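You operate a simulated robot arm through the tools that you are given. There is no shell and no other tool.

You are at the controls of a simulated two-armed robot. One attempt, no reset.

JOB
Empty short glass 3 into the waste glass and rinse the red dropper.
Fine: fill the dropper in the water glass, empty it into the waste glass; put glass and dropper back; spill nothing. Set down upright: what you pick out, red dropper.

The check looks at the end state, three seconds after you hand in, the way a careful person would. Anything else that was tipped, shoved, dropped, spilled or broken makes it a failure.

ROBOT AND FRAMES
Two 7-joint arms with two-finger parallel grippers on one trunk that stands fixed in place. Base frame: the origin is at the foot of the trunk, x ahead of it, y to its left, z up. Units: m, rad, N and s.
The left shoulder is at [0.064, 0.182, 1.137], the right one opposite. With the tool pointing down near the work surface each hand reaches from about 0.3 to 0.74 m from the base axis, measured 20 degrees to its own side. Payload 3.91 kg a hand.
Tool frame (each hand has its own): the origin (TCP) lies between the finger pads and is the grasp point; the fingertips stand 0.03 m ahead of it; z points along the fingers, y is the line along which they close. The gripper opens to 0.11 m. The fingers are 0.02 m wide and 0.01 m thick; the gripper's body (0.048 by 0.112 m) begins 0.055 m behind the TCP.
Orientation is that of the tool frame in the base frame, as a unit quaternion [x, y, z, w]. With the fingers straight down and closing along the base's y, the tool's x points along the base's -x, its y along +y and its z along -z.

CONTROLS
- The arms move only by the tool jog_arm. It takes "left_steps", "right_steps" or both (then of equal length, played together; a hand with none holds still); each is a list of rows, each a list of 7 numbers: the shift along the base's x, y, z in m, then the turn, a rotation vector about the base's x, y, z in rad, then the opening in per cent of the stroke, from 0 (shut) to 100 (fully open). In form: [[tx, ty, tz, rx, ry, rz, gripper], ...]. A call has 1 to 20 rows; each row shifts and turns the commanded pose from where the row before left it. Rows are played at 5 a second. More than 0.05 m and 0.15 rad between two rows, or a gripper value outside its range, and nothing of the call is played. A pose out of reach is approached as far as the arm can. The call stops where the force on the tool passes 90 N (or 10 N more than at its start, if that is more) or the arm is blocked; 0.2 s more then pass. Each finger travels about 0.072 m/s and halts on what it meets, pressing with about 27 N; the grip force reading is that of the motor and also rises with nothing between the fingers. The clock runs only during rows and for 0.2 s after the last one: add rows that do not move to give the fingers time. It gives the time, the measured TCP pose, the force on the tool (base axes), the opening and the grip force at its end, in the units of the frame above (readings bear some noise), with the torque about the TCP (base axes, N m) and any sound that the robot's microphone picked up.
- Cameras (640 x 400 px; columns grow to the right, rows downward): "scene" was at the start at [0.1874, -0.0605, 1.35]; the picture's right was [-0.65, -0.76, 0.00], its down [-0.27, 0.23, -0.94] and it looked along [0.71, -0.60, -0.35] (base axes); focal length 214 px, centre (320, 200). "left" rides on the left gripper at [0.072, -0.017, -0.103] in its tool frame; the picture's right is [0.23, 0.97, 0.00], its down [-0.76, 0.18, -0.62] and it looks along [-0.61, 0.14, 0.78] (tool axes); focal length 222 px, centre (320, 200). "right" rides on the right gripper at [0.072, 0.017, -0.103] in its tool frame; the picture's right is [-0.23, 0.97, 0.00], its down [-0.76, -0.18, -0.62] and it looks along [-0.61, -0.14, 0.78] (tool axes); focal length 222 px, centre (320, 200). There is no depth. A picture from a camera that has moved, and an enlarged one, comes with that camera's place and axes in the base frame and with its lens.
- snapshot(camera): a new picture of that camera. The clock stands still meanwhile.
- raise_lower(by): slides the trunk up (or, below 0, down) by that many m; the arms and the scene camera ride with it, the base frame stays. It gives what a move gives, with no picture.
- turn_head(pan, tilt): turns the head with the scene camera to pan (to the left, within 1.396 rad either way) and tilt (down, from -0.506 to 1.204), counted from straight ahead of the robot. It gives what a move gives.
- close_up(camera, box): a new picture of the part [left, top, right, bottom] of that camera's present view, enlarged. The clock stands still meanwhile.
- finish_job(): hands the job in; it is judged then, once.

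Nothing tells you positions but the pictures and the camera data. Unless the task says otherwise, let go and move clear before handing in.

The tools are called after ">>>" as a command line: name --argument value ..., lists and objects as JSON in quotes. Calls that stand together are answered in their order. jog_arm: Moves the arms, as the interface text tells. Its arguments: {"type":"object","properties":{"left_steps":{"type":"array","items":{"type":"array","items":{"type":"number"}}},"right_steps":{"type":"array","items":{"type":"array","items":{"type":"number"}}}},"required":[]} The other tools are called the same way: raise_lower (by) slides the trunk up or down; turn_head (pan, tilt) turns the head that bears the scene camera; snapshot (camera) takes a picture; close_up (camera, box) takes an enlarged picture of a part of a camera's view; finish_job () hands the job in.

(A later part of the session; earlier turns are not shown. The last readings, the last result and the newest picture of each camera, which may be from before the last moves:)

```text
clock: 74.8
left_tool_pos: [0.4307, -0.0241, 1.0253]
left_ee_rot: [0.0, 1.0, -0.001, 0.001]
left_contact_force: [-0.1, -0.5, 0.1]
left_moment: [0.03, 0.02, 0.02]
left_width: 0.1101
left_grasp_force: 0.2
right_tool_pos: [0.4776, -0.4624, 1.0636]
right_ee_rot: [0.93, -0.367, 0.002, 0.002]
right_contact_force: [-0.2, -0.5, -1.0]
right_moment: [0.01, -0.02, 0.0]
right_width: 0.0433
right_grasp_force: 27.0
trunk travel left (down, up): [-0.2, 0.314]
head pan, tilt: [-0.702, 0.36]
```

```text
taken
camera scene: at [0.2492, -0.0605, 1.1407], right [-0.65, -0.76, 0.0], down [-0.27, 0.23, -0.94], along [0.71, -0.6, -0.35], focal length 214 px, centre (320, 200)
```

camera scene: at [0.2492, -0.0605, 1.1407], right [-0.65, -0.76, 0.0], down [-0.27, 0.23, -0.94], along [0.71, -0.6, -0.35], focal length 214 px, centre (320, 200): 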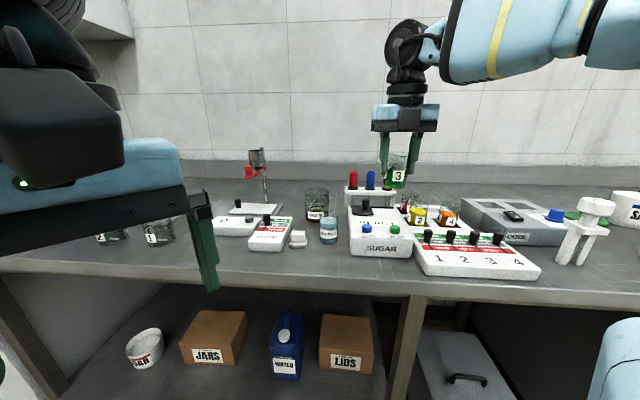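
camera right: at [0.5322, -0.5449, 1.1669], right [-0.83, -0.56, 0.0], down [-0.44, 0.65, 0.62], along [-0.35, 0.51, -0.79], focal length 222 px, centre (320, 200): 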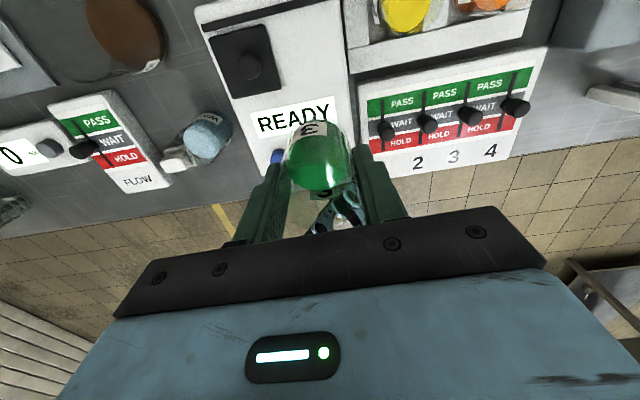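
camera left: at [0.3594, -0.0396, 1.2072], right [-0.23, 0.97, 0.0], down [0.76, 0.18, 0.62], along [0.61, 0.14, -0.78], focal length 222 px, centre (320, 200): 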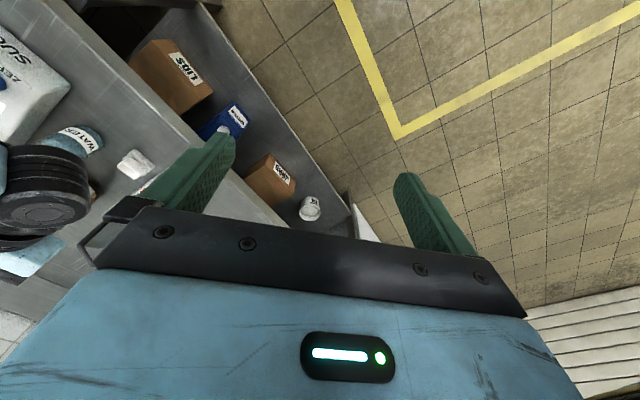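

>>> close_up --camera "scene" --box '[280, 160, 400, 260]'

>>> close_up --camera "left" --box '[0, 60, 160, 200]'

>>> snapshot --camera "right"

```text
4.00 times, centred on (340, 210) of scene
camera zoom: at [0.2492, -0.0605, 1.1407], right [-0.65, -0.76, 0.0], down [-0.27, 0.23, -0.94], along [0.71, -0.6, -0.35], focal length 858 px, centre (240, 160)
```

zoom: 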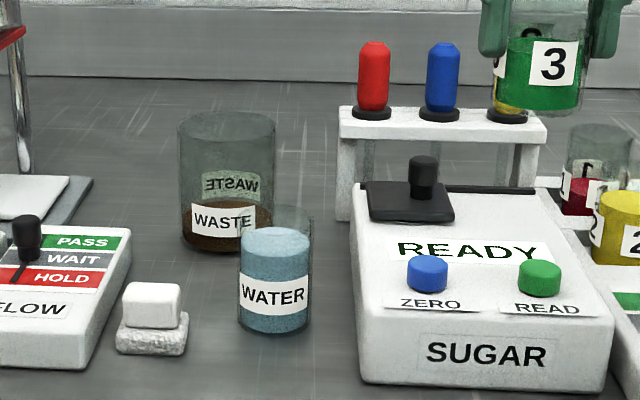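

```text
2.86 times, centred on (80, 130) of left
camera zoom: at [0.3589, -0.0396, 1.1275], right [-0.23, 0.97, 0.0], down [0.76, 0.18, 0.62], along [0.61, 0.14, -0.78], focal length 635 px, centre (1006, 400)
```

zoom: 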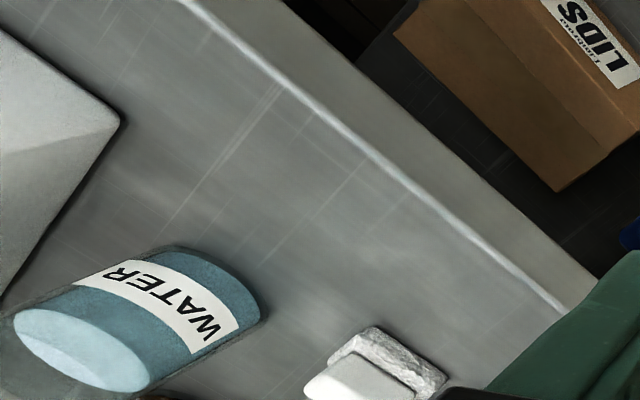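

```text
taken
camera right: at [0.5196, -0.5234, 1.1691], right [-0.83, -0.56, 0.0], down [-0.44, 0.65, 0.62], along [-0.35, 0.51, -0.79], focal length 222 px, centre (320, 200)
```

right: 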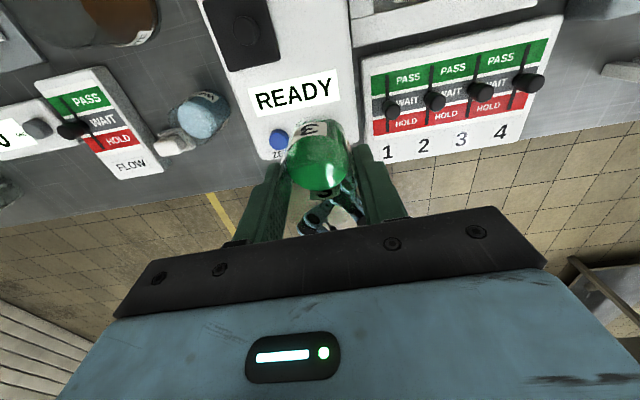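

The positions check out in this low view: waste rim at (0.6995, -0.428, 0.948), water rim near 0.929. Next I move over the waste side while tilting the glass to about 42°, still below its spill angle of about 57°.

>>> jog_arm --right_steps '[[0.008, 0.0005, 0, -0.0358, -0.0383, 0, 20], [0.014, 0.0005, 0, -0.0358, -0.0383, 0, 20], [0.02, 0.0005, 0, -0.0358, -0.0383, 0, 20], [0.02, 0.0005, 0, -0.0358, -0.0383, 0, 20], [0.02, 0.0005, 0, -0.0358, -0.0383, 0, 20], [0.02, 0.0005, 0, -0.0358, -0.0383, 0, 20], [0.02, 0.0005, 0, -0.0358, -0.0383, 0, 20], [0.02, 0.0005, 0, -0.0358, -0.0383, 0, 20], [0.02, 0.0005, 0, -0.0358, -0.0383, 0, 20], [0.02, 0.0005, 0, -0.0358, -0.0383, 0, 20], [0.02, 0.0005, 0, -0.0358, -0.0383, 0, 20], [0.018, 0.0005, 0, -0.0358, -0.0383, 0, 20], [0.014, 0.0005, 0, -0.0358, -0.0383, 0, 20], [0.01, 0.0005, 0, -0.0358, -0.0383, 0, 20], [0.005, 0, 0, 0, 0, 0, 20], [0, 0, 0, 0, 0, 0, 20]]'

>>> snapshot --camera "scene"

>>> snapshot --camera "right"

```text
clock: 78.2
left_tool_pos: [0.4307, -0.0246, 1.0248]
left_ee_rot: [-0.001, 1.0, -0.001, 0.001]
left_contact_force: [-0.6, 0.6, 0.2]
left_moment: [0.0, -0.04, -0.01]
left_width: 0.11
left_grasp_force: 0.1
right_tool_pos: [0.7279, -0.4563, 1.0629]
right_ee_rot: [0.868, -0.342, 0.335, 0.134]
right_contact_force: [0.7, -0.2, -0.3]
right_moment: [0.01, 0.02, 0.05]
right_width: 0.0432
right_grasp_force: 26.8
trunk travel left (down, up): [-0.2, 0.314]
head pan, tilt: [-0.702, 0.36]
```

```text
taken
camera scene: at [0.2495, -0.0604, 1.1406], right [-0.65, -0.76, 0.0], down [-0.27, 0.23, -0.94], along [0.71, -0.6, -0.35], focal length 214 px, centre (320, 200)
```

scene: 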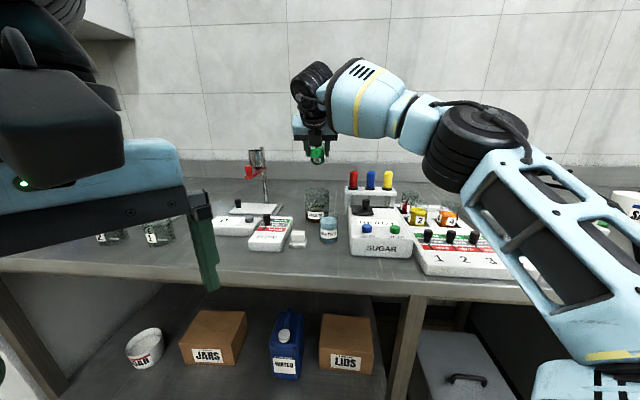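

```text
taken
camera right: at [0.7047, -0.4566, 1.1903], right [-0.79, -0.6, -0.15], down [-0.6, 0.8, -0.05], along [0.15, 0.05, -0.99], focal length 222 px, centre (320, 200)
```

right: 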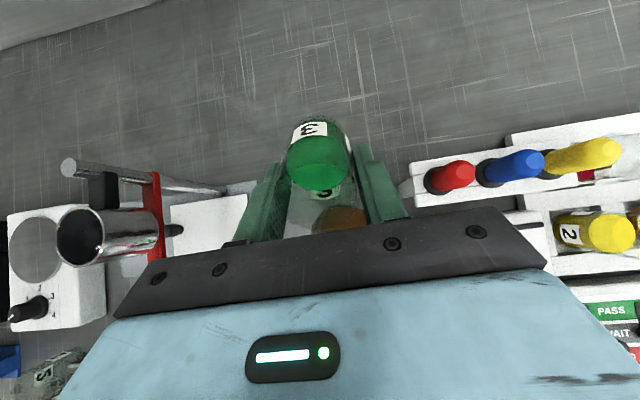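

>>> close_up --camera "scene" --box '[270, 110, 390, 230]'

>>> close_up --camera "right" --box '[240, 90, 440, 250]'

```text
3.33 times, centred on (330, 170) of scene
camera zoom: at [0.2495, -0.0604, 1.1406], right [-0.65, -0.76, 0.0], down [-0.27, 0.23, -0.94], along [0.71, -0.6, -0.35], focal length 715 px, centre (287, 300)
```

zoom: 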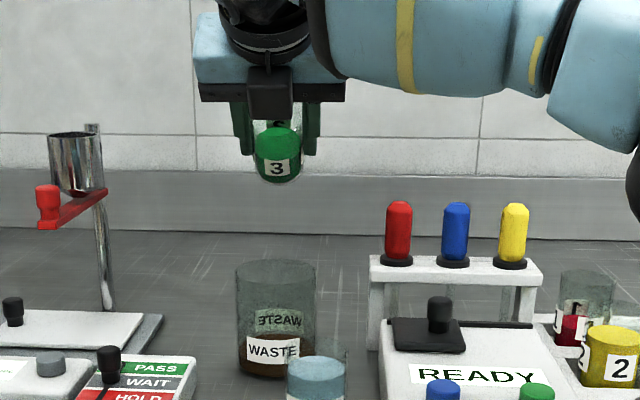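

```text
2.50 times, centred on (340, 170) of right
camera zoom: at [0.7047, -0.4566, 1.1903], right [-0.79, -0.6, -0.15], down [-0.6, 0.8, -0.05], along [0.15, 0.05, -0.99], focal length 555 px, centre (270, 275)
```

zoom: 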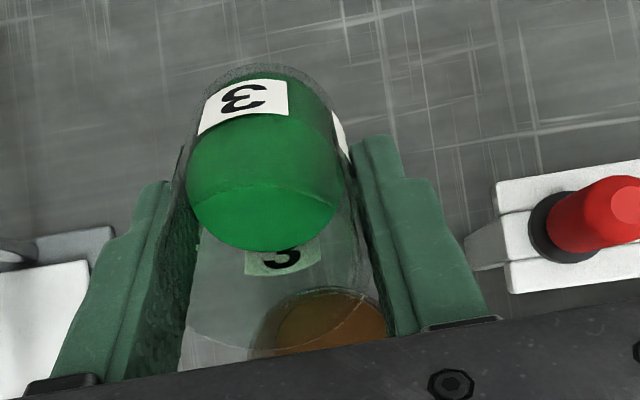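

The glass lip is lined up over the waste opening: both views agree within 2–3 mm. I'll lower it close to the rim with a little more tilt, still below the spill angle.

>>> jog_arm --right_steps '[[0, 0.0003, -0.012, -0.0232, -0.0249, 0, 20], [0, 0.0003, -0.016, -0.0232, -0.0249, 0, 20], [0, 0.0003, -0.016, -0.0232, -0.0249, 0, 20], [0, 0, -0.013, -0.0232, -0.0249, 0, 20], [0, 0, 0, 0, 0, 0, 20], [0, 0, 0, 0, 0, 0, 20]]'

>>> close_up --camera "scene" --box '[270, 110, 390, 230]'

>>> close_up --camera "right" --box '[240, 90, 440, 250]'

```text
clock: 79.6
left_tool_pos: [0.4314, -0.025, 1.0234]
left_ee_rot: [-0.001, 1.0, -0.001, 0.0]
left_contact_force: [-0.4, 0.4, -0.3]
left_moment: [0.0, 0.01, -0.02]
left_width: 0.1098
left_grasp_force: 0.0
right_tool_pos: [0.7283, -0.4544, 1.0072]
right_ee_rot: [0.843, -0.332, 0.394, 0.157]
right_contact_force: [-0.1, 0.4, -1.0]
right_moment: [0.04, -0.02, 0.01]
right_width: 0.0433
right_grasp_force: 27.3
trunk travel left (down, up): [-0.2, 0.314]
head pan, tilt: [-0.702, 0.36]
```

```text
3.33 times, centred on (330, 170) of scene
camera zoom: at [0.2496, -0.0605, 1.1405], right [-0.65, -0.76, 0.0], down [-0.27, 0.23, -0.94], along [0.71, -0.6, -0.35], focal length 715 px, centre (287, 300)
```

zoom: 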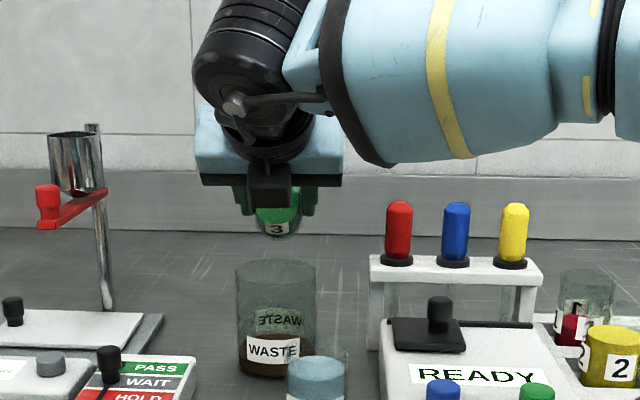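

```text
2.50 times, centred on (340, 170) of right
camera zoom: at [0.6924, -0.4441, 1.1301], right [-0.77, -0.61, -0.17], down [-0.58, 0.79, -0.18], along [0.25, -0.04, -0.97], focal length 555 px, centre (270, 275)
```

zoom: 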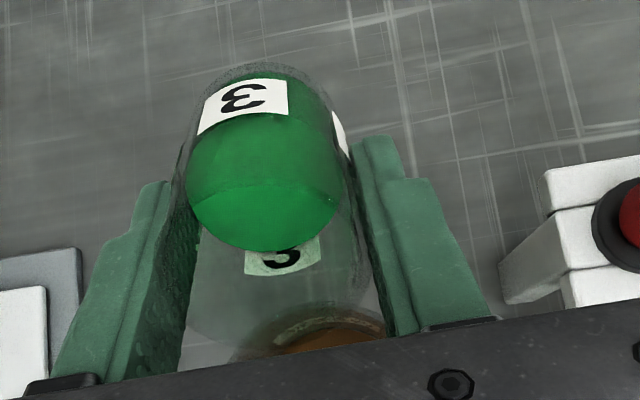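

The liquid hasn't started to flow. Now I tilt slowly to about 70°, keeping the lip over the waste opening.

>>> jog_arm --right_steps '[[-0.0002, 0.0002, 0, -0.02, -0.0214, 0, 20], [-0.0002, 0.0002, 0, -0.02, -0.0214, 0, 20], [-0.0002, 0.0002, 0, -0.02, -0.0214, 0, 20], [-0.0002, 0.0002, 0, -0.02, -0.0214, 0, 20], [-0.0002, 0.0002, 0, -0.02, -0.0214, 0, 20], [-0.0002, 0.0002, 0, -0.02, -0.0214, 0, 20], [-0.0002, 0.0002, 0, -0.02, -0.0214, 0, 20], [-0.0002, 0.0002, 0, -0.02, -0.0214, 0, 20], [-0.0002, 0.0002, 0, -0.02, -0.0214, 0, 20], [-0.0002, 0.0002, 0, -0.02, -0.0214, 0, 20], [-0.0002, 0.0002, 0, -0.02, -0.0214, 0, 20], [-0.0002, 0.0002, 0, -0.02, -0.0214, 0, 20], [0, 0, 0, 0, 0, 0, 20]]'

>>> close_up --camera "scene" --box '[270, 110, 390, 230]'

>>> close_up --camera "right" --box '[240, 90, 440, 250]'

```text
clock: 82.4
left_tool_pos: [0.4316, -0.0235, 1.0248]
left_ee_rot: [0.0, 1.0, -0.001, -0.001]
left_contact_force: [0.3, -0.4, -0.2]
left_moment: [0.01, -0.01, 0.01]
left_width: 0.1102
left_grasp_force: 0.0
right_tool_pos: [0.7244, -0.4513, 1.0067]
right_ee_rot: [0.761, -0.3, 0.535, 0.213]
right_contact_force: [-0.3, 0.0, -0.5]
right_moment: [0.02, 0.06, 0.0]
right_width: 0.0431
right_grasp_force: 27.1
trunk travel left (down, up): [-0.2, 0.314]
head pan, tilt: [-0.702, 0.36]
```

```text
3.33 times, centred on (330, 170) of scene
camera zoom: at [0.2496, -0.0605, 1.1405], right [-0.65, -0.76, 0.0], down [-0.27, 0.23, -0.94], along [0.71, -0.6, -0.35], focal length 715 px, centre (287, 300)
```

zoom: 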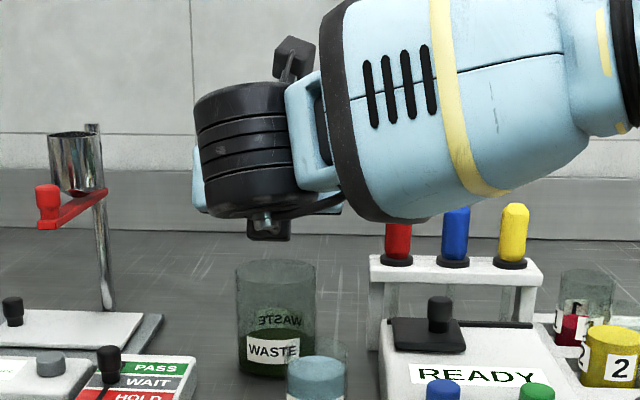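

```text
2.50 times, centred on (340, 170) of right
camera zoom: at [0.6605, -0.4141, 1.1112], right [-0.72, -0.66, -0.21], down [-0.49, 0.71, -0.51], along [0.48, -0.26, -0.84], focal length 555 px, centre (270, 275)
```

zoom: 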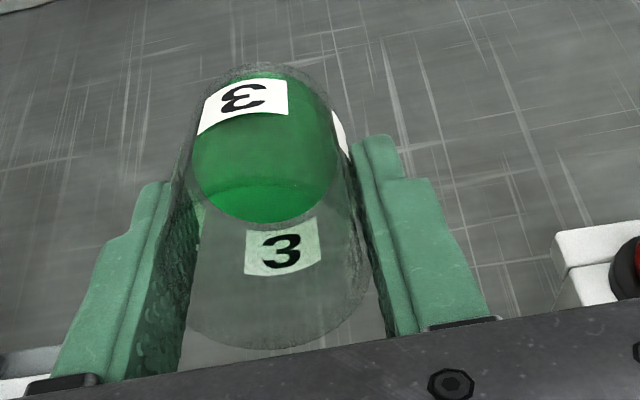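

The waste is turning greenish and rising while the level in glass 3 drops, so the pour is landing correctly. Continuing slowly to about 97°.

>>> jog_arm --right_steps '[[-0.0004, 0.0004, 0.001, -0.02, -0.0214, 0, 20], [-0.0004, 0.0004, 0.001, -0.02, -0.0214, 0, 20], [-0.0004, 0.0004, 0.001, -0.02, -0.0214, 0, 20], [-0.0004, 0.0004, 0.001, -0.02, -0.0214, 0, 20], [-0.0004, 0.0004, 0.001, -0.02, -0.0214, 0, 20], [-0.0004, 0.0004, 0.001, -0.02, -0.0214, 0, 20], [-0.0004, 0.0004, 0.001, -0.02, -0.0214, 0, 20], [-0.0004, 0.0004, 0.001, -0.02, -0.0214, 0, 20], [0, 0, 0, 0, 0, 0, 20], [0, 0, 0, 0, 0, 0, 20]]'

>>> close_up --camera "scene" --box '[270, 110, 390, 230]'

>>> close_up --camera "right" --box '[240, 90, 440, 250]'

>>> snapshot --camera "left"

```text
clock: 84.6
left_tool_pos: [0.432, -0.0251, 1.0253]
left_ee_rot: [0.001, 1.0, 0.0, 0.0]
left_contact_force: [-0.3, -0.7, 0.2]
left_moment: [0.01, -0.01, 0.01]
left_width: 0.11
left_grasp_force: 0.0
right_tool_pos: [0.7219, -0.4491, 1.0157]
right_ee_rot: [0.693, -0.274, 0.619, 0.246]
right_contact_force: [-0.4, 0.5, 0.0]
right_moment: [-0.01, 0.02, 0.01]
right_width: 0.043
right_grasp_force: 27.2
trunk travel left (down, up): [-0.2, 0.314]
head pan, tilt: [-0.702, 0.36]
```

```text
3.33 times, centred on (330, 170) of scene
camera zoom: at [0.2496, -0.0605, 1.1405], right [-0.65, -0.76, 0.0], down [-0.27, 0.23, -0.94], along [0.71, -0.6, -0.35], focal length 715 px, centre (287, 300)
```

zoom: 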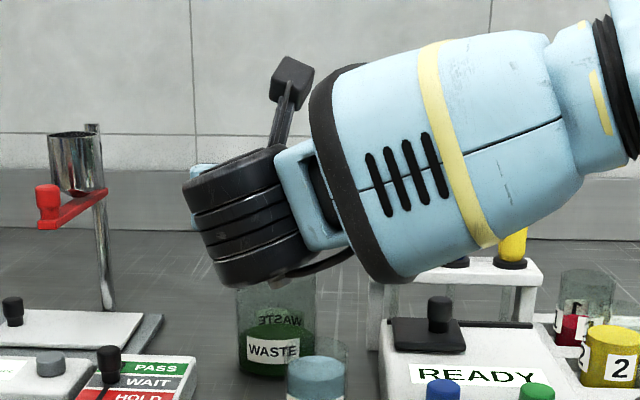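

```text
2.50 times, centred on (340, 170) of right
camera zoom: at [0.6418, -0.3959, 1.0993], right [-0.69, -0.69, -0.22], down [-0.39, 0.61, -0.69], along [0.61, -0.39, -0.69], focal length 555 px, centre (270, 275)
```

zoom: 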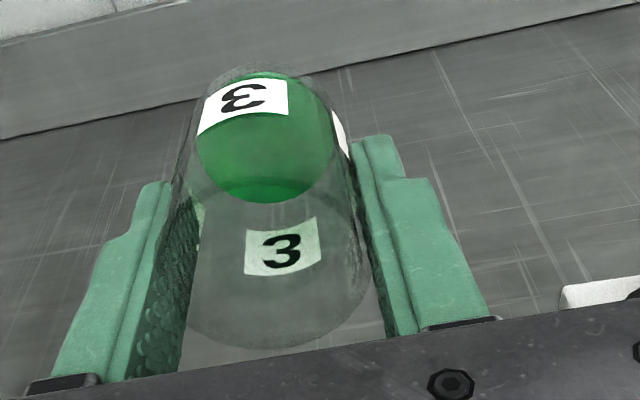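

```text
taken
camera left: at [0.3595, -0.0396, 1.1271], right [-0.23, 0.97, 0.0], down [0.76, 0.18, 0.62], along [0.61, 0.14, -0.78], focal length 222 px, centre (320, 200)
```

left: 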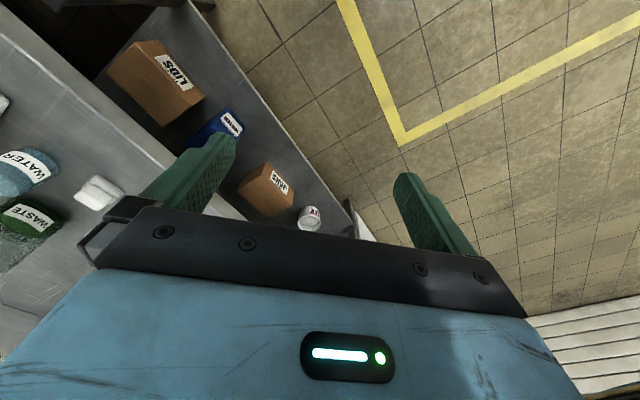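

>>> jog_arm --right_steps '[[-0.0004, 0.0004, 0.001, -0.02, -0.0214, 0, 20], [-0.0004, 0.0004, 0.001, -0.02, -0.0214, 0, 20], [-0.0004, 0.0004, 0.001, -0.02, -0.0214, 0, 20], [-0.0004, 0.0004, 0.001, -0.02, -0.0214, 0, 20], [-0.0004, 0.0004, 0.001, -0.02, -0.0214, 0, 20], [-0.0004, 0.0004, 0.001, -0.02, -0.0214, 0, 20], [-0.0004, 0.0004, 0.001, -0.02, -0.0214, 0, 20], [-0.0004, 0.0004, 0.001, -0.02, -0.0214, 0, 20], [0, 0, 0, 0, 0, 0, 20], [0, 0, 0, 0, 0, 0, 20], [0, 0, 0, 0, 0, 0, 20]]'

>>> close_up --camera "scene" --box '[270, 110, 390, 230]'

>>> close_up --camera "right" --box '[240, 90, 440, 250]'

```text
clock: 87.0
left_tool_pos: [0.4306, -0.0248, 1.0254]
left_ee_rot: [0.0, 1.0, -0.001, 0.0]
left_contact_force: [0.7, 0.4, -0.4]
left_moment: [0.01, -0.02, 0.0]
left_width: 0.1099
left_grasp_force: 0.0
right_tool_pos: [0.7184, -0.4465, 1.0223]
right_ee_rot: [0.615, -0.242, 0.698, 0.276]
right_contact_force: [0.5, 0.9, -0.6]
right_moment: [-0.01, 0.04, -0.02]
right_width: 0.0431
right_grasp_force: 26.5
trunk travel left (down, up): [-0.2, 0.314]
head pan, tilt: [-0.702, 0.36]
```

```text
3.33 times, centred on (330, 170) of scene
camera zoom: at [0.2496, -0.0605, 1.1405], right [-0.65, -0.76, 0.0], down [-0.27, 0.23, -0.94], along [0.71, -0.6, -0.35], focal length 715 px, centre (287, 300)
```

zoom: 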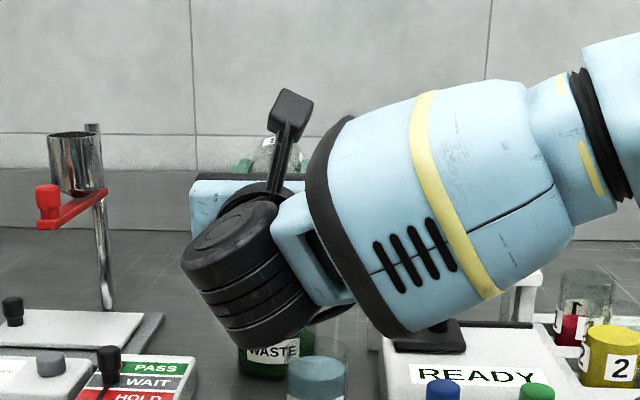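

```text
2.50 times, centred on (340, 170) of right
camera zoom: at [0.626, -0.3813, 1.0829], right [-0.65, -0.73, -0.22], down [-0.26, 0.49, -0.83], along [0.72, -0.48, -0.5], focal length 555 px, centre (270, 275)
```

zoom: 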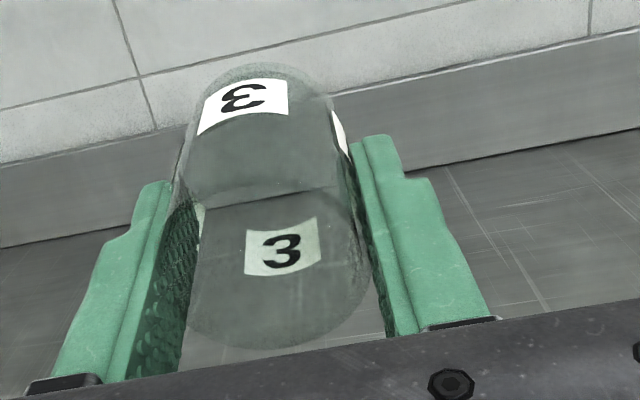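

Glass 3 is empty. The waste glass holds it all and nothing dripped outside. Returning: first tilt back upright over the waste, rising a little.

>>> jog_arm --right_steps '[[0, 0, 0.008, 0, 0, 0, 20], [0, 0, 0.008, 0.03, 0.0321, 0, 20], [0.001, -0.001, 0.004, 0.06, 0.0643, 0, 20], [0.001, -0.001, 0.004, 0.0646, 0.0692, 0, 20], [0.001, -0.001, 0.004, 0.0646, 0.0692, 0, 20], [0.001, -0.001, 0.004, 0.0646, 0.0692, 0, 20], [0.001, -0.001, 0.004, 0.0646, 0.0692, 0, 20], [0.001, -0.001, 0.004, 0.0646, 0.0692, 0, 20], [0.001, -0.001, 0.002, 0.0646, 0.0692, 0, 20], [0.001, -0.001, 0.002, 0.0646, 0.0692, 0, 20], [0.001, -0.001, 0, 0.0646, 0.0692, 0, 20], [0, 0, 0, 0.0646, 0.0692, 0, 20], [0, 0, 0, 0, 0, 0, 20]]'

>>> close_up --camera "scene" --box '[250, 110, 410, 250]'

>>> snapshot --camera "right"

```text
clock: 89.8
left_tool_pos: [0.4309, -0.0226, 1.025]
left_ee_rot: [-0.001, 1.0, -0.002, 0.0]
left_contact_force: [0.4, 0.4, 0.1]
left_moment: [0.04, 0.0, 0.01]
left_width: 0.1096
left_grasp_force: 0.1
right_tool_pos: [0.7267, -0.4549, 1.0669]
right_ee_rot: [0.872, -0.344, 0.323, 0.13]
right_contact_force: [-0.4, 0.6, -0.8]
right_moment: [0.01, 0.0, -0.03]
right_width: 0.0428
right_grasp_force: 26.9
trunk travel left (down, up): [-0.2, 0.314]
head pan, tilt: [-0.702, 0.36]
```

```text
2.86 times, centred on (330, 180) of scene
camera zoom: at [0.2489, -0.0602, 1.1408], right [-0.65, -0.76, 0.0], down [-0.27, 0.23, -0.94], along [0.71, -0.6, -0.35], focal length 613 px, centre (291, 257)
```

zoom: 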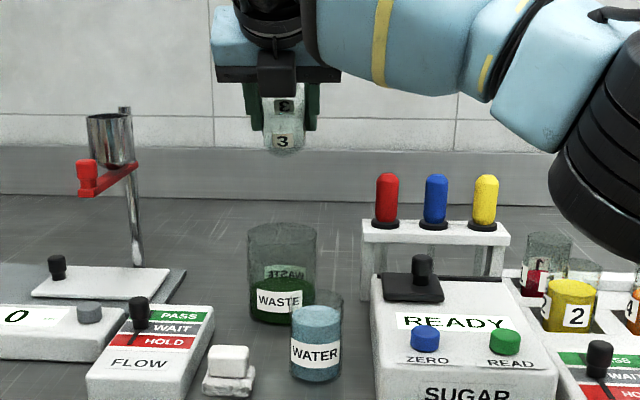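

```text
taken
camera right: at [0.7064, -0.458, 1.1941], right [-0.79, -0.59, -0.14], down [-0.6, 0.8, -0.03], along [0.13, 0.06, -0.99], focal length 222 px, centre (320, 200)
```

right: 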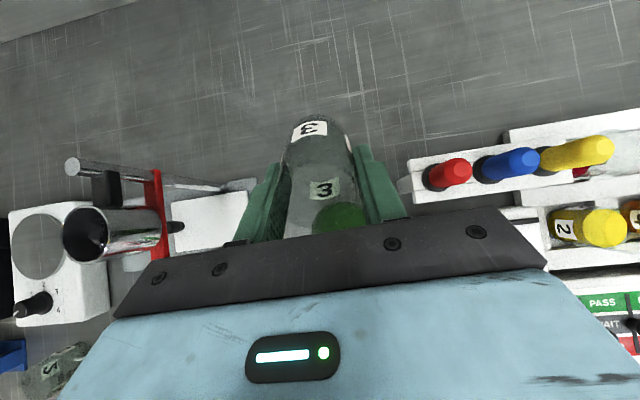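

>>> jog_arm --right_steps '[[-0.01, -0.0005, 0, 0.0347, 0.0372, 0, 20], [-0.016, -0.0005, 0, 0.0347, 0.0372, 0, 20], [-0.02, -0.0005, 0, 0.0347, 0.0372, 0, 20], [-0.02, -0.0005, 0, 0.0347, 0.0372, 0, 20], [-0.02, -0.0005, 0, 0.0347, 0.0372, 0, 20], [-0.02, -0.0005, 0, 0.0347, 0.0372, 0, 20], [-0.02, -0.0005, 0, 0.0347, 0.0372, 0, 20], [-0.02, -0.0005, 0, 0.0347, 0.0372, 0, 20], [-0.02, -0.0005, 0, 0.0347, 0.0372, 0, 20], [-0.02, -0.0005, 0, 0.0347, 0.0372, 0, 20], [-0.02, -0.0005, 0, 0.0347, 0.0372, 0, 20], [-0.02, -0.0005, 0, 0.0347, 0.0372, 0, 20], [-0.014, -0.0005, 0, 0.0347, 0.0372, 0, 20], [-0.009, -0.0005, 0, 0.0347, 0.0372, 0, 20], [0, 0, 0, 0, 0, 0, 20]]'

```text
clock: 93.0
left_tool_pos: [0.4325, -0.024, 1.0242]
left_ee_rot: [0.0, 1.0, -0.001, 0.0]
left_contact_force: [0.4, 0.1, 0.1]
left_moment: [0.01, 0.0, 0.01]
left_width: 0.1097
left_grasp_force: 0.3
right_tool_pos: [0.4781, -0.4608, 1.0671]
right_ee_rot: [0.931, -0.366, -0.001, 0.001]
right_contact_force: [-0.1, -0.2, 0.4]
right_moment: [0.04, -0.01, -0.01]
right_width: 0.0431
right_grasp_force: 27.0
trunk travel left (down, up): [-0.2, 0.314]
head pan, tilt: [-0.702, 0.36]
```

>>> raise_lower --by 0.14

>>> jog_arm --right_steps '[[0.002, -0.004, -0.015, 0, 0, 0, 20], [0.002, -0.004, -0.02, 0, 0, 0, 20], [0.002, -0.004, -0.02, 0, 0, 0, 20], [0.002, -0.004, -0.02, 0, 0, 0, 20], [0.002, -0.004, -0.02, 0, 0, 0, 20], [0.001, -0.002, -0.02, 0, 0, 0, 20], [0, 0, -0.02, 0, 0, 0, 20], [0, 0, -0.01, 0, 0, 0, 20], [0, 0, 0, 0, 0, 0, 20]]'

```text
clock: 94.7
left_tool_pos: [0.4309, -0.0239, 1.1649]
left_ee_rot: [0.0, 1.0, -0.001, 0.0]
left_contact_force: [-1.1, 0.3, 0.4]
left_moment: [0.01, -0.01, 0.02]
left_width: 0.11
left_grasp_force: 0.0
right_tool_pos: [0.4787, -0.4623, 1.207]
right_ee_rot: [0.93, -0.367, 0.0, 0.002]
right_contact_force: [0.3, 0.1, 0.1]
right_moment: [0.01, 0.0, -0.03]
right_width: 0.043
right_grasp_force: 26.6
trunk travel left (down, up): [-0.34, 0.174]
head pan, tilt: [-0.702, 0.36]
```

```text
clock: 96.7
left_tool_pos: [0.4319, -0.0243, 1.1647]
left_ee_rot: [0.0, 1.0, -0.001, 0.0]
left_contact_force: [0.5, 0.1, 0.6]
left_moment: [0.01, 0.02, 0.0]
left_width: 0.11
left_grasp_force: 0.0
right_tool_pos: [0.4901, -0.4842, 1.0614]
right_ee_rot: [0.931, -0.365, 0.0, 0.001]
right_contact_force: [-0.1, -0.1, -1.1]
right_moment: [0.01, 0.0, 0.0]
right_width: 0.0432
right_grasp_force: 27.1
trunk travel left (down, up): [-0.34, 0.174]
head pan, tilt: [-0.702, 0.36]
```

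>>> jog_arm --right_steps '[[-0.006, -0.012, 0, 0, 0, 0, 20], [-0.01, -0.02, 0, 0, 0, 0, 20], [-0.01, -0.02, 0, 0, 0, 0, 20], [-0.01, -0.02, 0, 0, 0, 0, 20], [-0.01, -0.02, 0, 0, 0, 0, 20], [-0.006, -0.02, 0, 0, 0, 0, 20], [0, -0.02, 0, 0, 0, 0, 20], [0.007, -0.02, 0, 0, 0, 0, 20], [0.01, -0.02, -0.004, 0, 0, 0, 20], [0.011, -0.02, -0.004, 0, 0, 0, 20], [0.008, -0.02, -0.004, 0, 0, 0, 20], [0.004, -0.012, -0.004, 0, 0, 0, 20], [0, 0, 0, 0, 0, 0, 20]]'

>>> close_up --camera "right" --box '[220, 20, 420, 220]'

>>> close_up --camera "scene" --box '[360, 150, 480, 270]'

```text
clock: 99.5
left_tool_pos: [0.4321, -0.0246, 1.1652]
left_ee_rot: [0.0, 1.0, -0.001, 0.0]
left_contact_force: [0.3, 0.0, -0.3]
left_moment: [0.0, -0.01, -0.01]
left_width: 0.1098
left_grasp_force: 0.0
right_tool_pos: [0.4762, -0.7075, 1.0465]
right_ee_rot: [0.931, -0.366, 0.001, 0.002]
right_contact_force: [-0.7, 0.6, 0.0]
right_moment: [0.0, 0.0, 0.03]
right_width: 0.0433
right_grasp_force: 27.0
trunk travel left (down, up): [-0.34, 0.174]
head pan, tilt: [-0.702, 0.36]
```

```text
2.00 times, centred on (320, 120) of right
camera zoom: at [0.5193, -0.7692, 1.1512], right [-0.83, -0.56, 0.0], down [-0.44, 0.65, 0.62], along [-0.35, 0.51, -0.78], focal length 444 px, centre (320, 360)
```

zoom: 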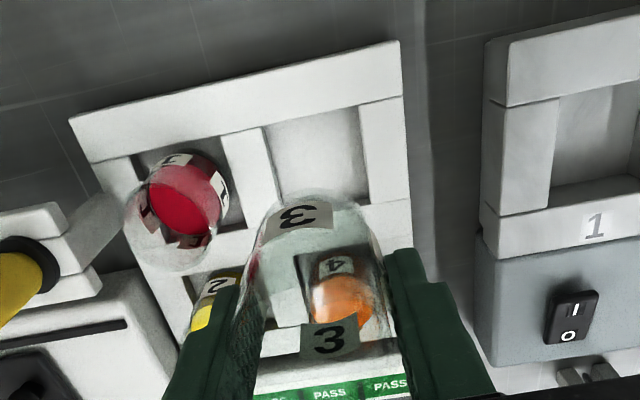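

```text
3.33 times, centred on (420, 210) of scene
camera zoom: at [0.2078, -0.0604, 1.2855], right [-0.65, -0.76, 0.0], down [-0.27, 0.23, -0.94], along [0.71, -0.6, -0.35], focal length 715 px, centre (-13, 167)
```

zoom: 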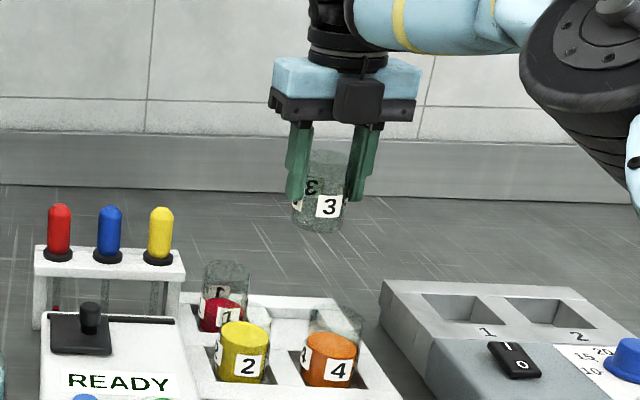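

The hand is over the empty well of glass 3. Descending with a 2 mm correction, slowing near the bottom.

>>> jog_arm --right_steps '[[0.001, -0.0005, -0.012, 0, 0, 0, 20], [0.001, 0, -0.018, 0, 0, 0, 20], [0, 0, -0.02, 0, 0, 0, 20], [0, 0, -0.02, 0, 0, 0, 20], [0, 0, -0.018, 0, 0, 0, 20], [0, 0, -0.012, 0, 0, 0, 20], [0, 0, -0.008, 0, 0, 0, 20], [0, 0, -0.006, 0, 0, 0, 20], [0, 0, 0, 0, 0, 0, 20]]'

>>> close_up --camera "right" --box '[220, 20, 420, 220]'

>>> close_up --camera "scene" --box '[390, 190, 450, 260]'

```text
clock: 101.5
left_tool_pos: [0.4303, -0.025, 1.1654]
left_ee_rot: [0.0, 1.0, -0.001, -0.001]
left_contact_force: [-0.5, -0.4, 0.4]
left_moment: [0.0, 0.03, 0.0]
left_width: 0.1102
left_grasp_force: 0.1
right_tool_pos: [0.4796, -0.7086, 0.9315]
right_ee_rot: [0.93, -0.367, 0.0, 0.002]
right_contact_force: [0.2, -0.2, -0.3]
right_moment: [0.03, 0.01, -0.01]
right_width: 0.0428
right_grasp_force: 26.6
trunk travel left (down, up): [-0.34, 0.174]
head pan, tilt: [-0.702, 0.36]
```

```text
2.00 times, centred on (320, 120) of right
camera zoom: at [0.5213, -0.7691, 1.0367], right [-0.83, -0.56, 0.0], down [-0.44, 0.65, 0.62], along [-0.35, 0.51, -0.78], focal length 444 px, centre (320, 360)
```

zoom: 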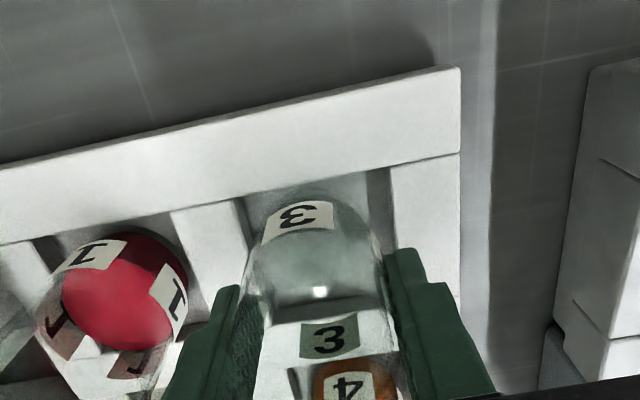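

```text
5.71 times, centred on (420, 225) of scene
camera zoom: at [0.208, -0.0605, 1.2854], right [-0.65, -0.76, 0.0], down [-0.27, 0.23, -0.94], along [0.71, -0.6, -0.35], focal length 1226 px, centre (-251, 57)
```

zoom: 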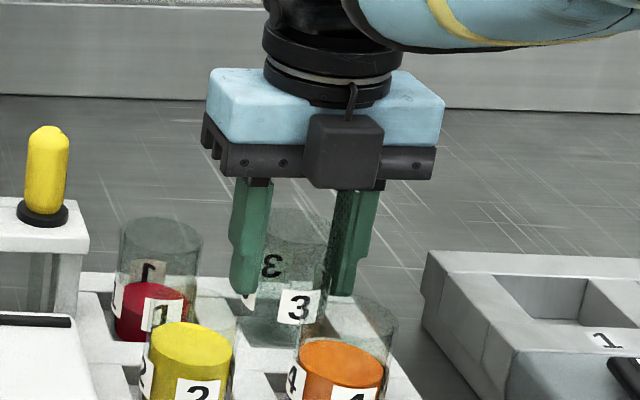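

>>> jog_arm --right_steps '[[0, 0, -0.003, 0, 0, 0, 20], [0, 0, -0.003, 0, 0, 0, 20], [0, 0, -0.002, 0, 0, 0, 20], [0, 0, 0, 0, 0, 0, 20]]'

```text
clock: 102.5
left_tool_pos: [0.4319, -0.0237, 1.1656]
left_ee_rot: [0.0, 1.0, 0.0, 0.0]
left_contact_force: [-0.5, 0.2, 0.6]
left_moment: [-0.02, -0.03, 0.01]
left_width: 0.1101
left_grasp_force: 0.1
right_tool_pos: [0.4798, -0.7088, 0.9237]
right_ee_rot: [0.93, -0.367, 0.0, 0.002]
right_contact_force: [-0.1, -0.7, -0.6]
right_moment: [0.02, -0.03, 0.03]
right_width: 0.043
right_grasp_force: 26.7
trunk travel left (down, up): [-0.34, 0.174]
head pan, tilt: [-0.702, 0.36]
```

>>> jog_arm --right_steps '[[0, 0, -0.001, 0, 0, 0, 20], [0, 0, -0.001, 0, 0, 0, 20], [0, 0, 0, 0, 0, 0, 20]]'

>>> close_up --camera "scene" --box '[390, 190, 450, 260]'

```text
clock: 103.3
left_tool_pos: [0.4311, -0.0248, 1.1658]
left_ee_rot: [0.0, 1.0, -0.001, 0.001]
left_contact_force: [-0.3, -0.9, 0.0]
left_moment: [0.03, 0.0, 0.01]
left_width: 0.1096
left_grasp_force: 0.1
right_tool_pos: [0.4795, -0.7084, 0.923]
right_ee_rot: [0.93, -0.367, 0.001, 0.002]
right_contact_force: [-1.2, -3.4, 6.9]
right_moment: [-0.07, -0.02, -0.04]
right_width: 0.043
right_grasp_force: 26.7
trunk travel left (down, up): [-0.34, 0.174]
head pan, tilt: [-0.702, 0.36]
```

```text
5.71 times, centred on (420, 225) of scene
camera zoom: at [0.2073, -0.0601, 1.2856], right [-0.65, -0.76, 0.0], down [-0.27, 0.23, -0.94], along [0.71, -0.6, -0.35], focal length 1226 px, centre (-251, 57)
```

zoom: 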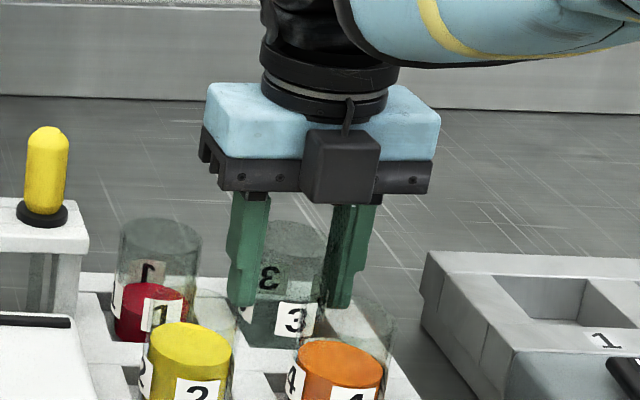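

The base is seated (7 N upward). Releasing the fingers and rising straight up.

>>> jog_arm --right_steps '[[0, 0, 0, 0, 0, 0, 42], [0, 0, 0, 0, 0, 0, 48], [0, 0, 0, 0, 0, 0, 55], [0, 0, 0, 0, 0, 0, 60], [0, 0, 0, 0, 0, 0, 60], [0, 0, 0.01, 0, 0, 0, 60], [0, 0, 0.02, 0, 0, 0, 60], [0, 0, 0.02, 0, 0, 0, 60], [0, 0, 0.02, 0, 0, 0, 60], [0, 0, 0, 0, 0, 0, 60]]'

>>> close_up --camera "scene" --box '[360, 170, 480, 270]'

>>> close_up --camera "right" --box '[200, 20, 420, 220]'

```text
clock: 105.5
left_tool_pos: [0.4308, -0.025, 1.164]
left_ee_rot: [0.0, 1.0, -0.001, -0.001]
left_contact_force: [-0.6, 0.2, -0.5]
left_moment: [-0.04, 0.0, 0.01]
left_width: 0.1099
left_grasp_force: 0.1
right_tool_pos: [0.4792, -0.7078, 0.99]
right_ee_rot: [0.931, -0.365, -0.001, 0.002]
right_contact_force: [0.4, -0.4, 0.5]
right_moment: [0.0, -0.01, 0.02]
right_width: 0.0661
right_grasp_force: 0.1
trunk travel left (down, up): [-0.34, 0.174]
head pan, tilt: [-0.702, 0.36]
```

```text
4.00 times, centred on (420, 220) of scene
camera zoom: at [0.2081, -0.0606, 1.2854], right [-0.65, -0.76, 0.0], down [-0.27, 0.23, -0.94], along [0.71, -0.6, -0.35], focal length 858 px, centre (-80, 120)
```

zoom: 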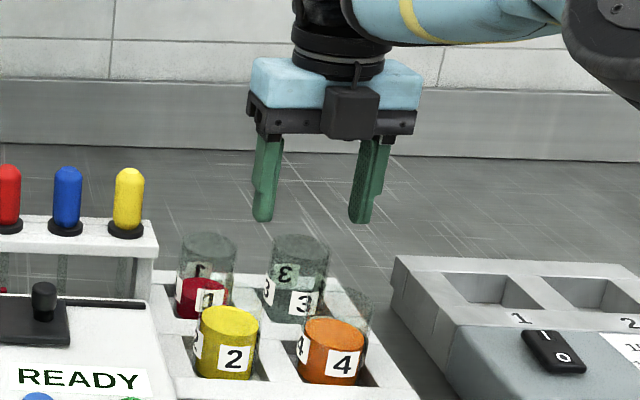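

```text
2.00 times, centred on (310, 120) of right
camera zoom: at [0.5215, -0.7695, 1.0957], right [-0.83, -0.56, 0.0], down [-0.43, 0.65, 0.62], along [-0.35, 0.51, -0.78], focal length 444 px, centre (340, 360)
```

zoom: 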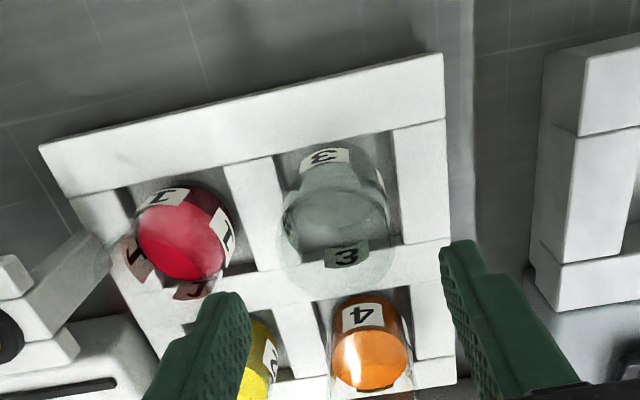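

Glass 3 is back in its well, upright and empty. Next is the red dropper. I'll move back inward (away from the reach limit) and over to a viewing position near the rack, with the hand tilted about 25°.

>>> jog_arm --right_steps '[[0, 0, 0.015, 0, 0, 0, 60], [-0.012, 0.02, 0.01, 0, 0, 0, 60], [-0.015, 0.025, 0.012, 0, 0, 0, 60], [-0.015, 0.03, 0.012, 0, 0, 0, 60], [-0.01, 0.03, 0.012, 0, 0, 0, 50], [0.01, 0.03, 0.012, 0, 0, 0, 40], [0.02, 0.03, 0.012, 0, 0, 0, 40], [0.025, 0.025, 0.012, 0, 0, 0, 40], [0.02, 0.02, 0.012, -0.03, -0.032, 0, 40], [0.02, 0.01, 0.01, -0.06, -0.064, 0, 40], [0.02, 0, 0, -0.06, -0.064, 0, 40], [0.02, -0.005, 0, -0.06, -0.064, 0, 40], [0.02, -0.005, 0, -0.06, -0.064, 0, 40], [0.015, -0.005, 0, -0.03, -0.032, 0, 40], [0, 0, 0, 0, 0, 0, 40]]'

>>> snapshot --camera "right"

>>> snapshot --camera "scene"

```text
clock: 108.7
left_tool_pos: [0.4306, -0.0238, 1.165]
left_ee_rot: [0.0, 1.0, -0.001, -0.001]
left_contact_force: [0.0, -0.9, 0.1]
left_moment: [-0.01, -0.02, 0.02]
left_width: 0.11
left_grasp_force: 0.1
right_tool_pos: [0.5978, -0.5037, 1.111]
right_ee_rot: [0.908, -0.357, 0.203, 0.083]
right_contact_force: [0.5, 0.8, -0.3]
right_moment: [0.0, 0.04, -0.03]
right_width: 0.0439
right_grasp_force: 0.0
trunk travel left (down, up): [-0.34, 0.174]
head pan, tilt: [-0.702, 0.36]
```

```text
taken
camera right: at [0.6021, -0.5293, 1.2371], right [-0.82, -0.57, -0.09], down [-0.58, 0.78, 0.24], along [-0.06, 0.25, -0.97], focal length 222 px, centre (320, 200)
```

right: 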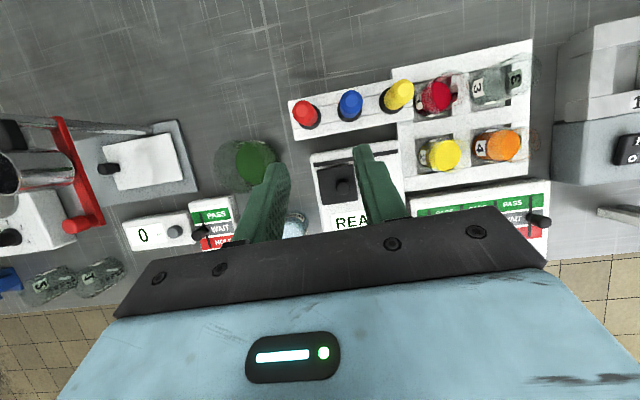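

```text
taken
camera scene: at [0.2077, -0.0604, 1.2855], right [-0.65, -0.76, 0.0], down [-0.27, 0.23, -0.94], along [0.71, -0.6, -0.35], focal length 214 px, centre (320, 200)
```

scene: 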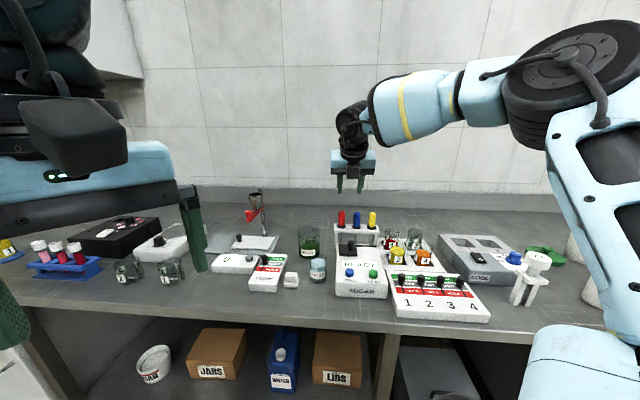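

>>> close_up --camera "right" --box '[200, 60, 420, 220]'

>>> close_up --camera "scene" --box '[290, 160, 410, 280]'

```text
2.50 times, centred on (310, 140) of right
camera zoom: at [0.6021, -0.5293, 1.2371], right [-0.82, -0.57, -0.09], down [-0.58, 0.78, 0.24], along [-0.06, 0.25, -0.97], focal length 555 px, centre (345, 350)
```

zoom: 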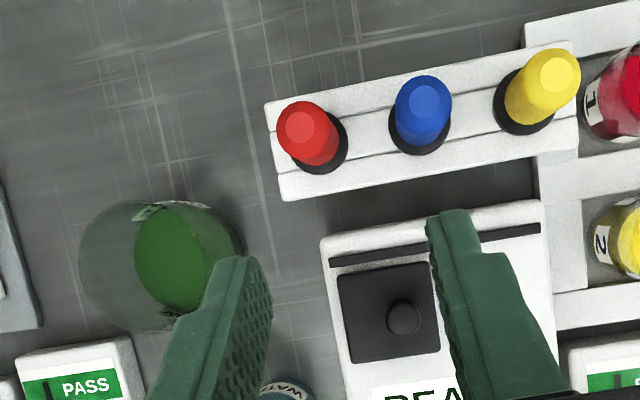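

```text
3.33 times, centred on (350, 220) of scene
camera zoom: at [0.2077, -0.0604, 1.2855], right [-0.65, -0.76, 0.0], down [-0.27, 0.23, -0.94], along [0.71, -0.6, -0.35], focal length 715 px, centre (220, 133)
```

zoom: 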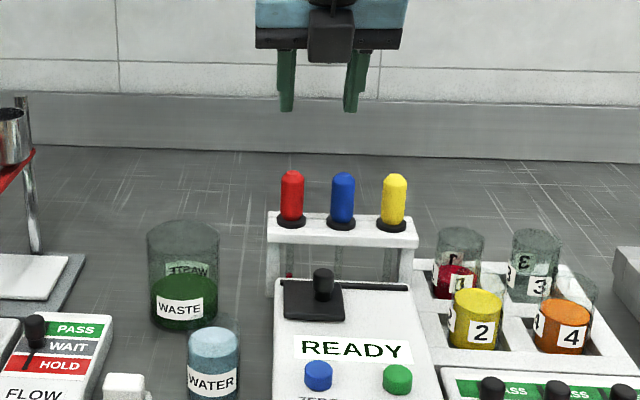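

Combining several camera heights, the red dropper's axis is at about (0.655, -0.533), with the bulb from z ≈ 0.95 to 1.00. I'll move the open fingers over it and verify before descending.

>>> jog_arm --right_steps '[[0.016, -0.008, -0.01, 0, 0, 0, 40], [0.016, -0.008, -0.01, 0, 0, 0, 40], [0.016, -0.008, -0.01, 0, 0, 0, 40], [0.009, -0.005, -0.01, 0, 0, 0, 40], [0, 0, 0, 0, 0, 0, 40]]'

>>> close_up --camera "right" --box '[220, 60, 440, 240]'

>>> close_up --camera "scene" --box '[290, 160, 410, 280]'

```text
clock: 109.9
left_tool_pos: [0.4315, -0.0252, 1.1635]
left_ee_rot: [0.0, 1.0, -0.001, 0.0]
left_contact_force: [-1.2, 0.0, 0.0]
left_moment: [-0.04, 0.01, 0.02]
left_width: 0.1099
left_grasp_force: 0.1
right_tool_pos: [0.6539, -0.5317, 1.0702]
right_ee_rot: [0.908, -0.358, 0.202, 0.083]
right_contact_force: [0.1, 0.0, 0.9]
right_moment: [-0.01, -0.01, 0.01]
right_width: 0.0439
right_grasp_force: 0.1
trunk travel left (down, up): [-0.34, 0.174]
head pan, tilt: [-0.702, 0.36]
```

```text
2.22 times, centred on (330, 150) of right
camera zoom: at [0.6591, -0.558, 1.1969], right [-0.82, -0.57, -0.09], down [-0.58, 0.78, 0.24], along [-0.06, 0.25, -0.97], focal length 494 px, centre (298, 311)
```

zoom: 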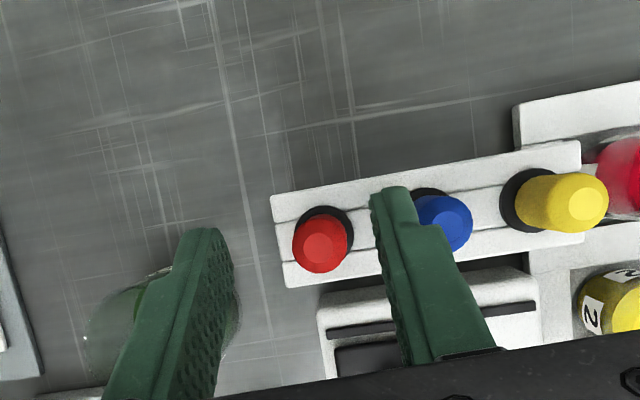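

```text
3.33 times, centred on (350, 220) of scene
camera zoom: at [0.2078, -0.0604, 1.2855], right [-0.65, -0.76, 0.0], down [-0.27, 0.23, -0.94], along [0.71, -0.6, -0.35], focal length 715 px, centre (220, 133)
```

zoom: 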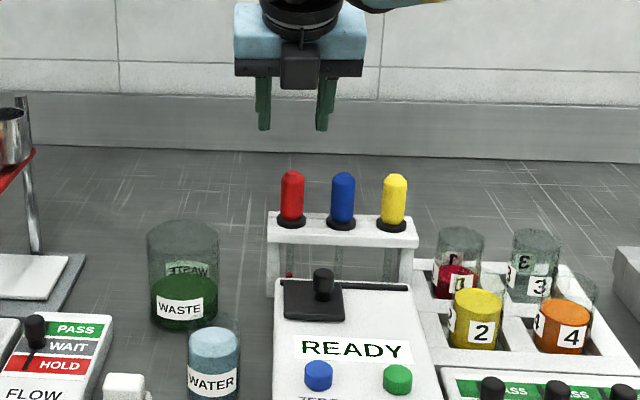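

>>> jog_arm --right_steps '[[0.001, -0.003, -0.015, 0, 0, 0, 40], [0, 0, -0.015, 0, 0, 0, 40], [0, 0, -0.015, 0, 0, 0, 40], [0, 0, -0.012, 0, 0, 0, 40], [0, 0, 0, 0, 0, 0, 40]]'

>>> close_up --camera "right" --box '[220, 60, 440, 240]'

>>> close_up --camera "scene" --box '[310, 180, 390, 260]'

```text
clock: 111.1
left_tool_pos: [0.4311, -0.0246, 1.1638]
left_ee_rot: [0.0, 1.0, -0.001, 0.0]
left_contact_force: [-0.4, 0.3, 0.0]
left_moment: [0.01, -0.01, -0.01]
left_width: 0.11
left_grasp_force: 0.0
right_tool_pos: [0.6556, -0.5346, 1.0134]
right_ee_rot: [0.908, -0.357, 0.203, 0.082]
right_contact_force: [0.1, -0.3, -0.2]
right_moment: [0.0, -0.01, -0.02]
right_width: 0.0442
right_grasp_force: 0.0
trunk travel left (down, up): [-0.34, 0.174]
head pan, tilt: [-0.702, 0.36]
```

```text
2.22 times, centred on (330, 150) of right
camera zoom: at [0.6605, -0.5615, 1.1393], right [-0.82, -0.57, -0.09], down [-0.57, 0.78, 0.24], along [-0.06, 0.25, -0.97], focal length 494 px, centre (298, 311)
```

zoom: 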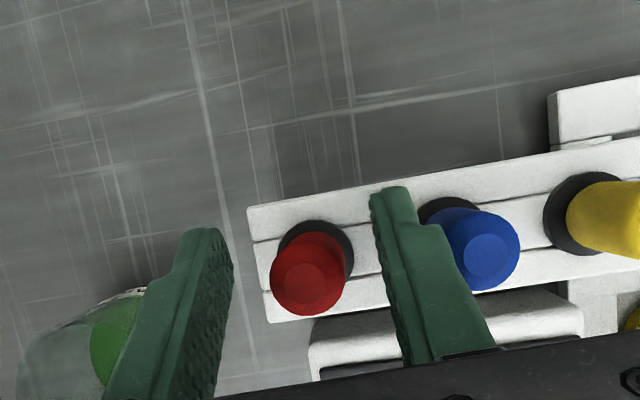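

```text
5.00 times, centred on (350, 220) of scene
camera zoom: at [0.2079, -0.0604, 1.2854], right [-0.65, -0.76, 0.0], down [-0.27, 0.23, -0.94], along [0.71, -0.6, -0.35], focal length 1072 px, centre (170, 100)
```

zoom: 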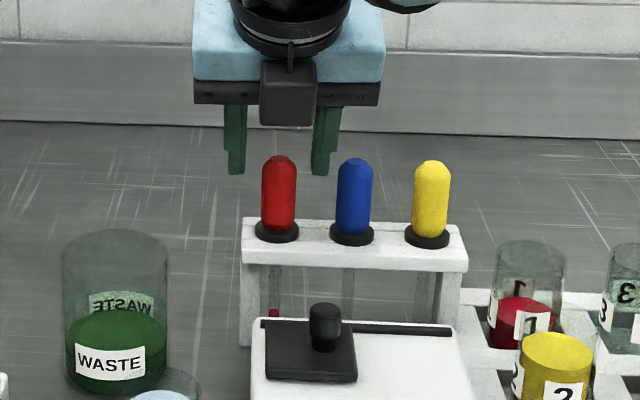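

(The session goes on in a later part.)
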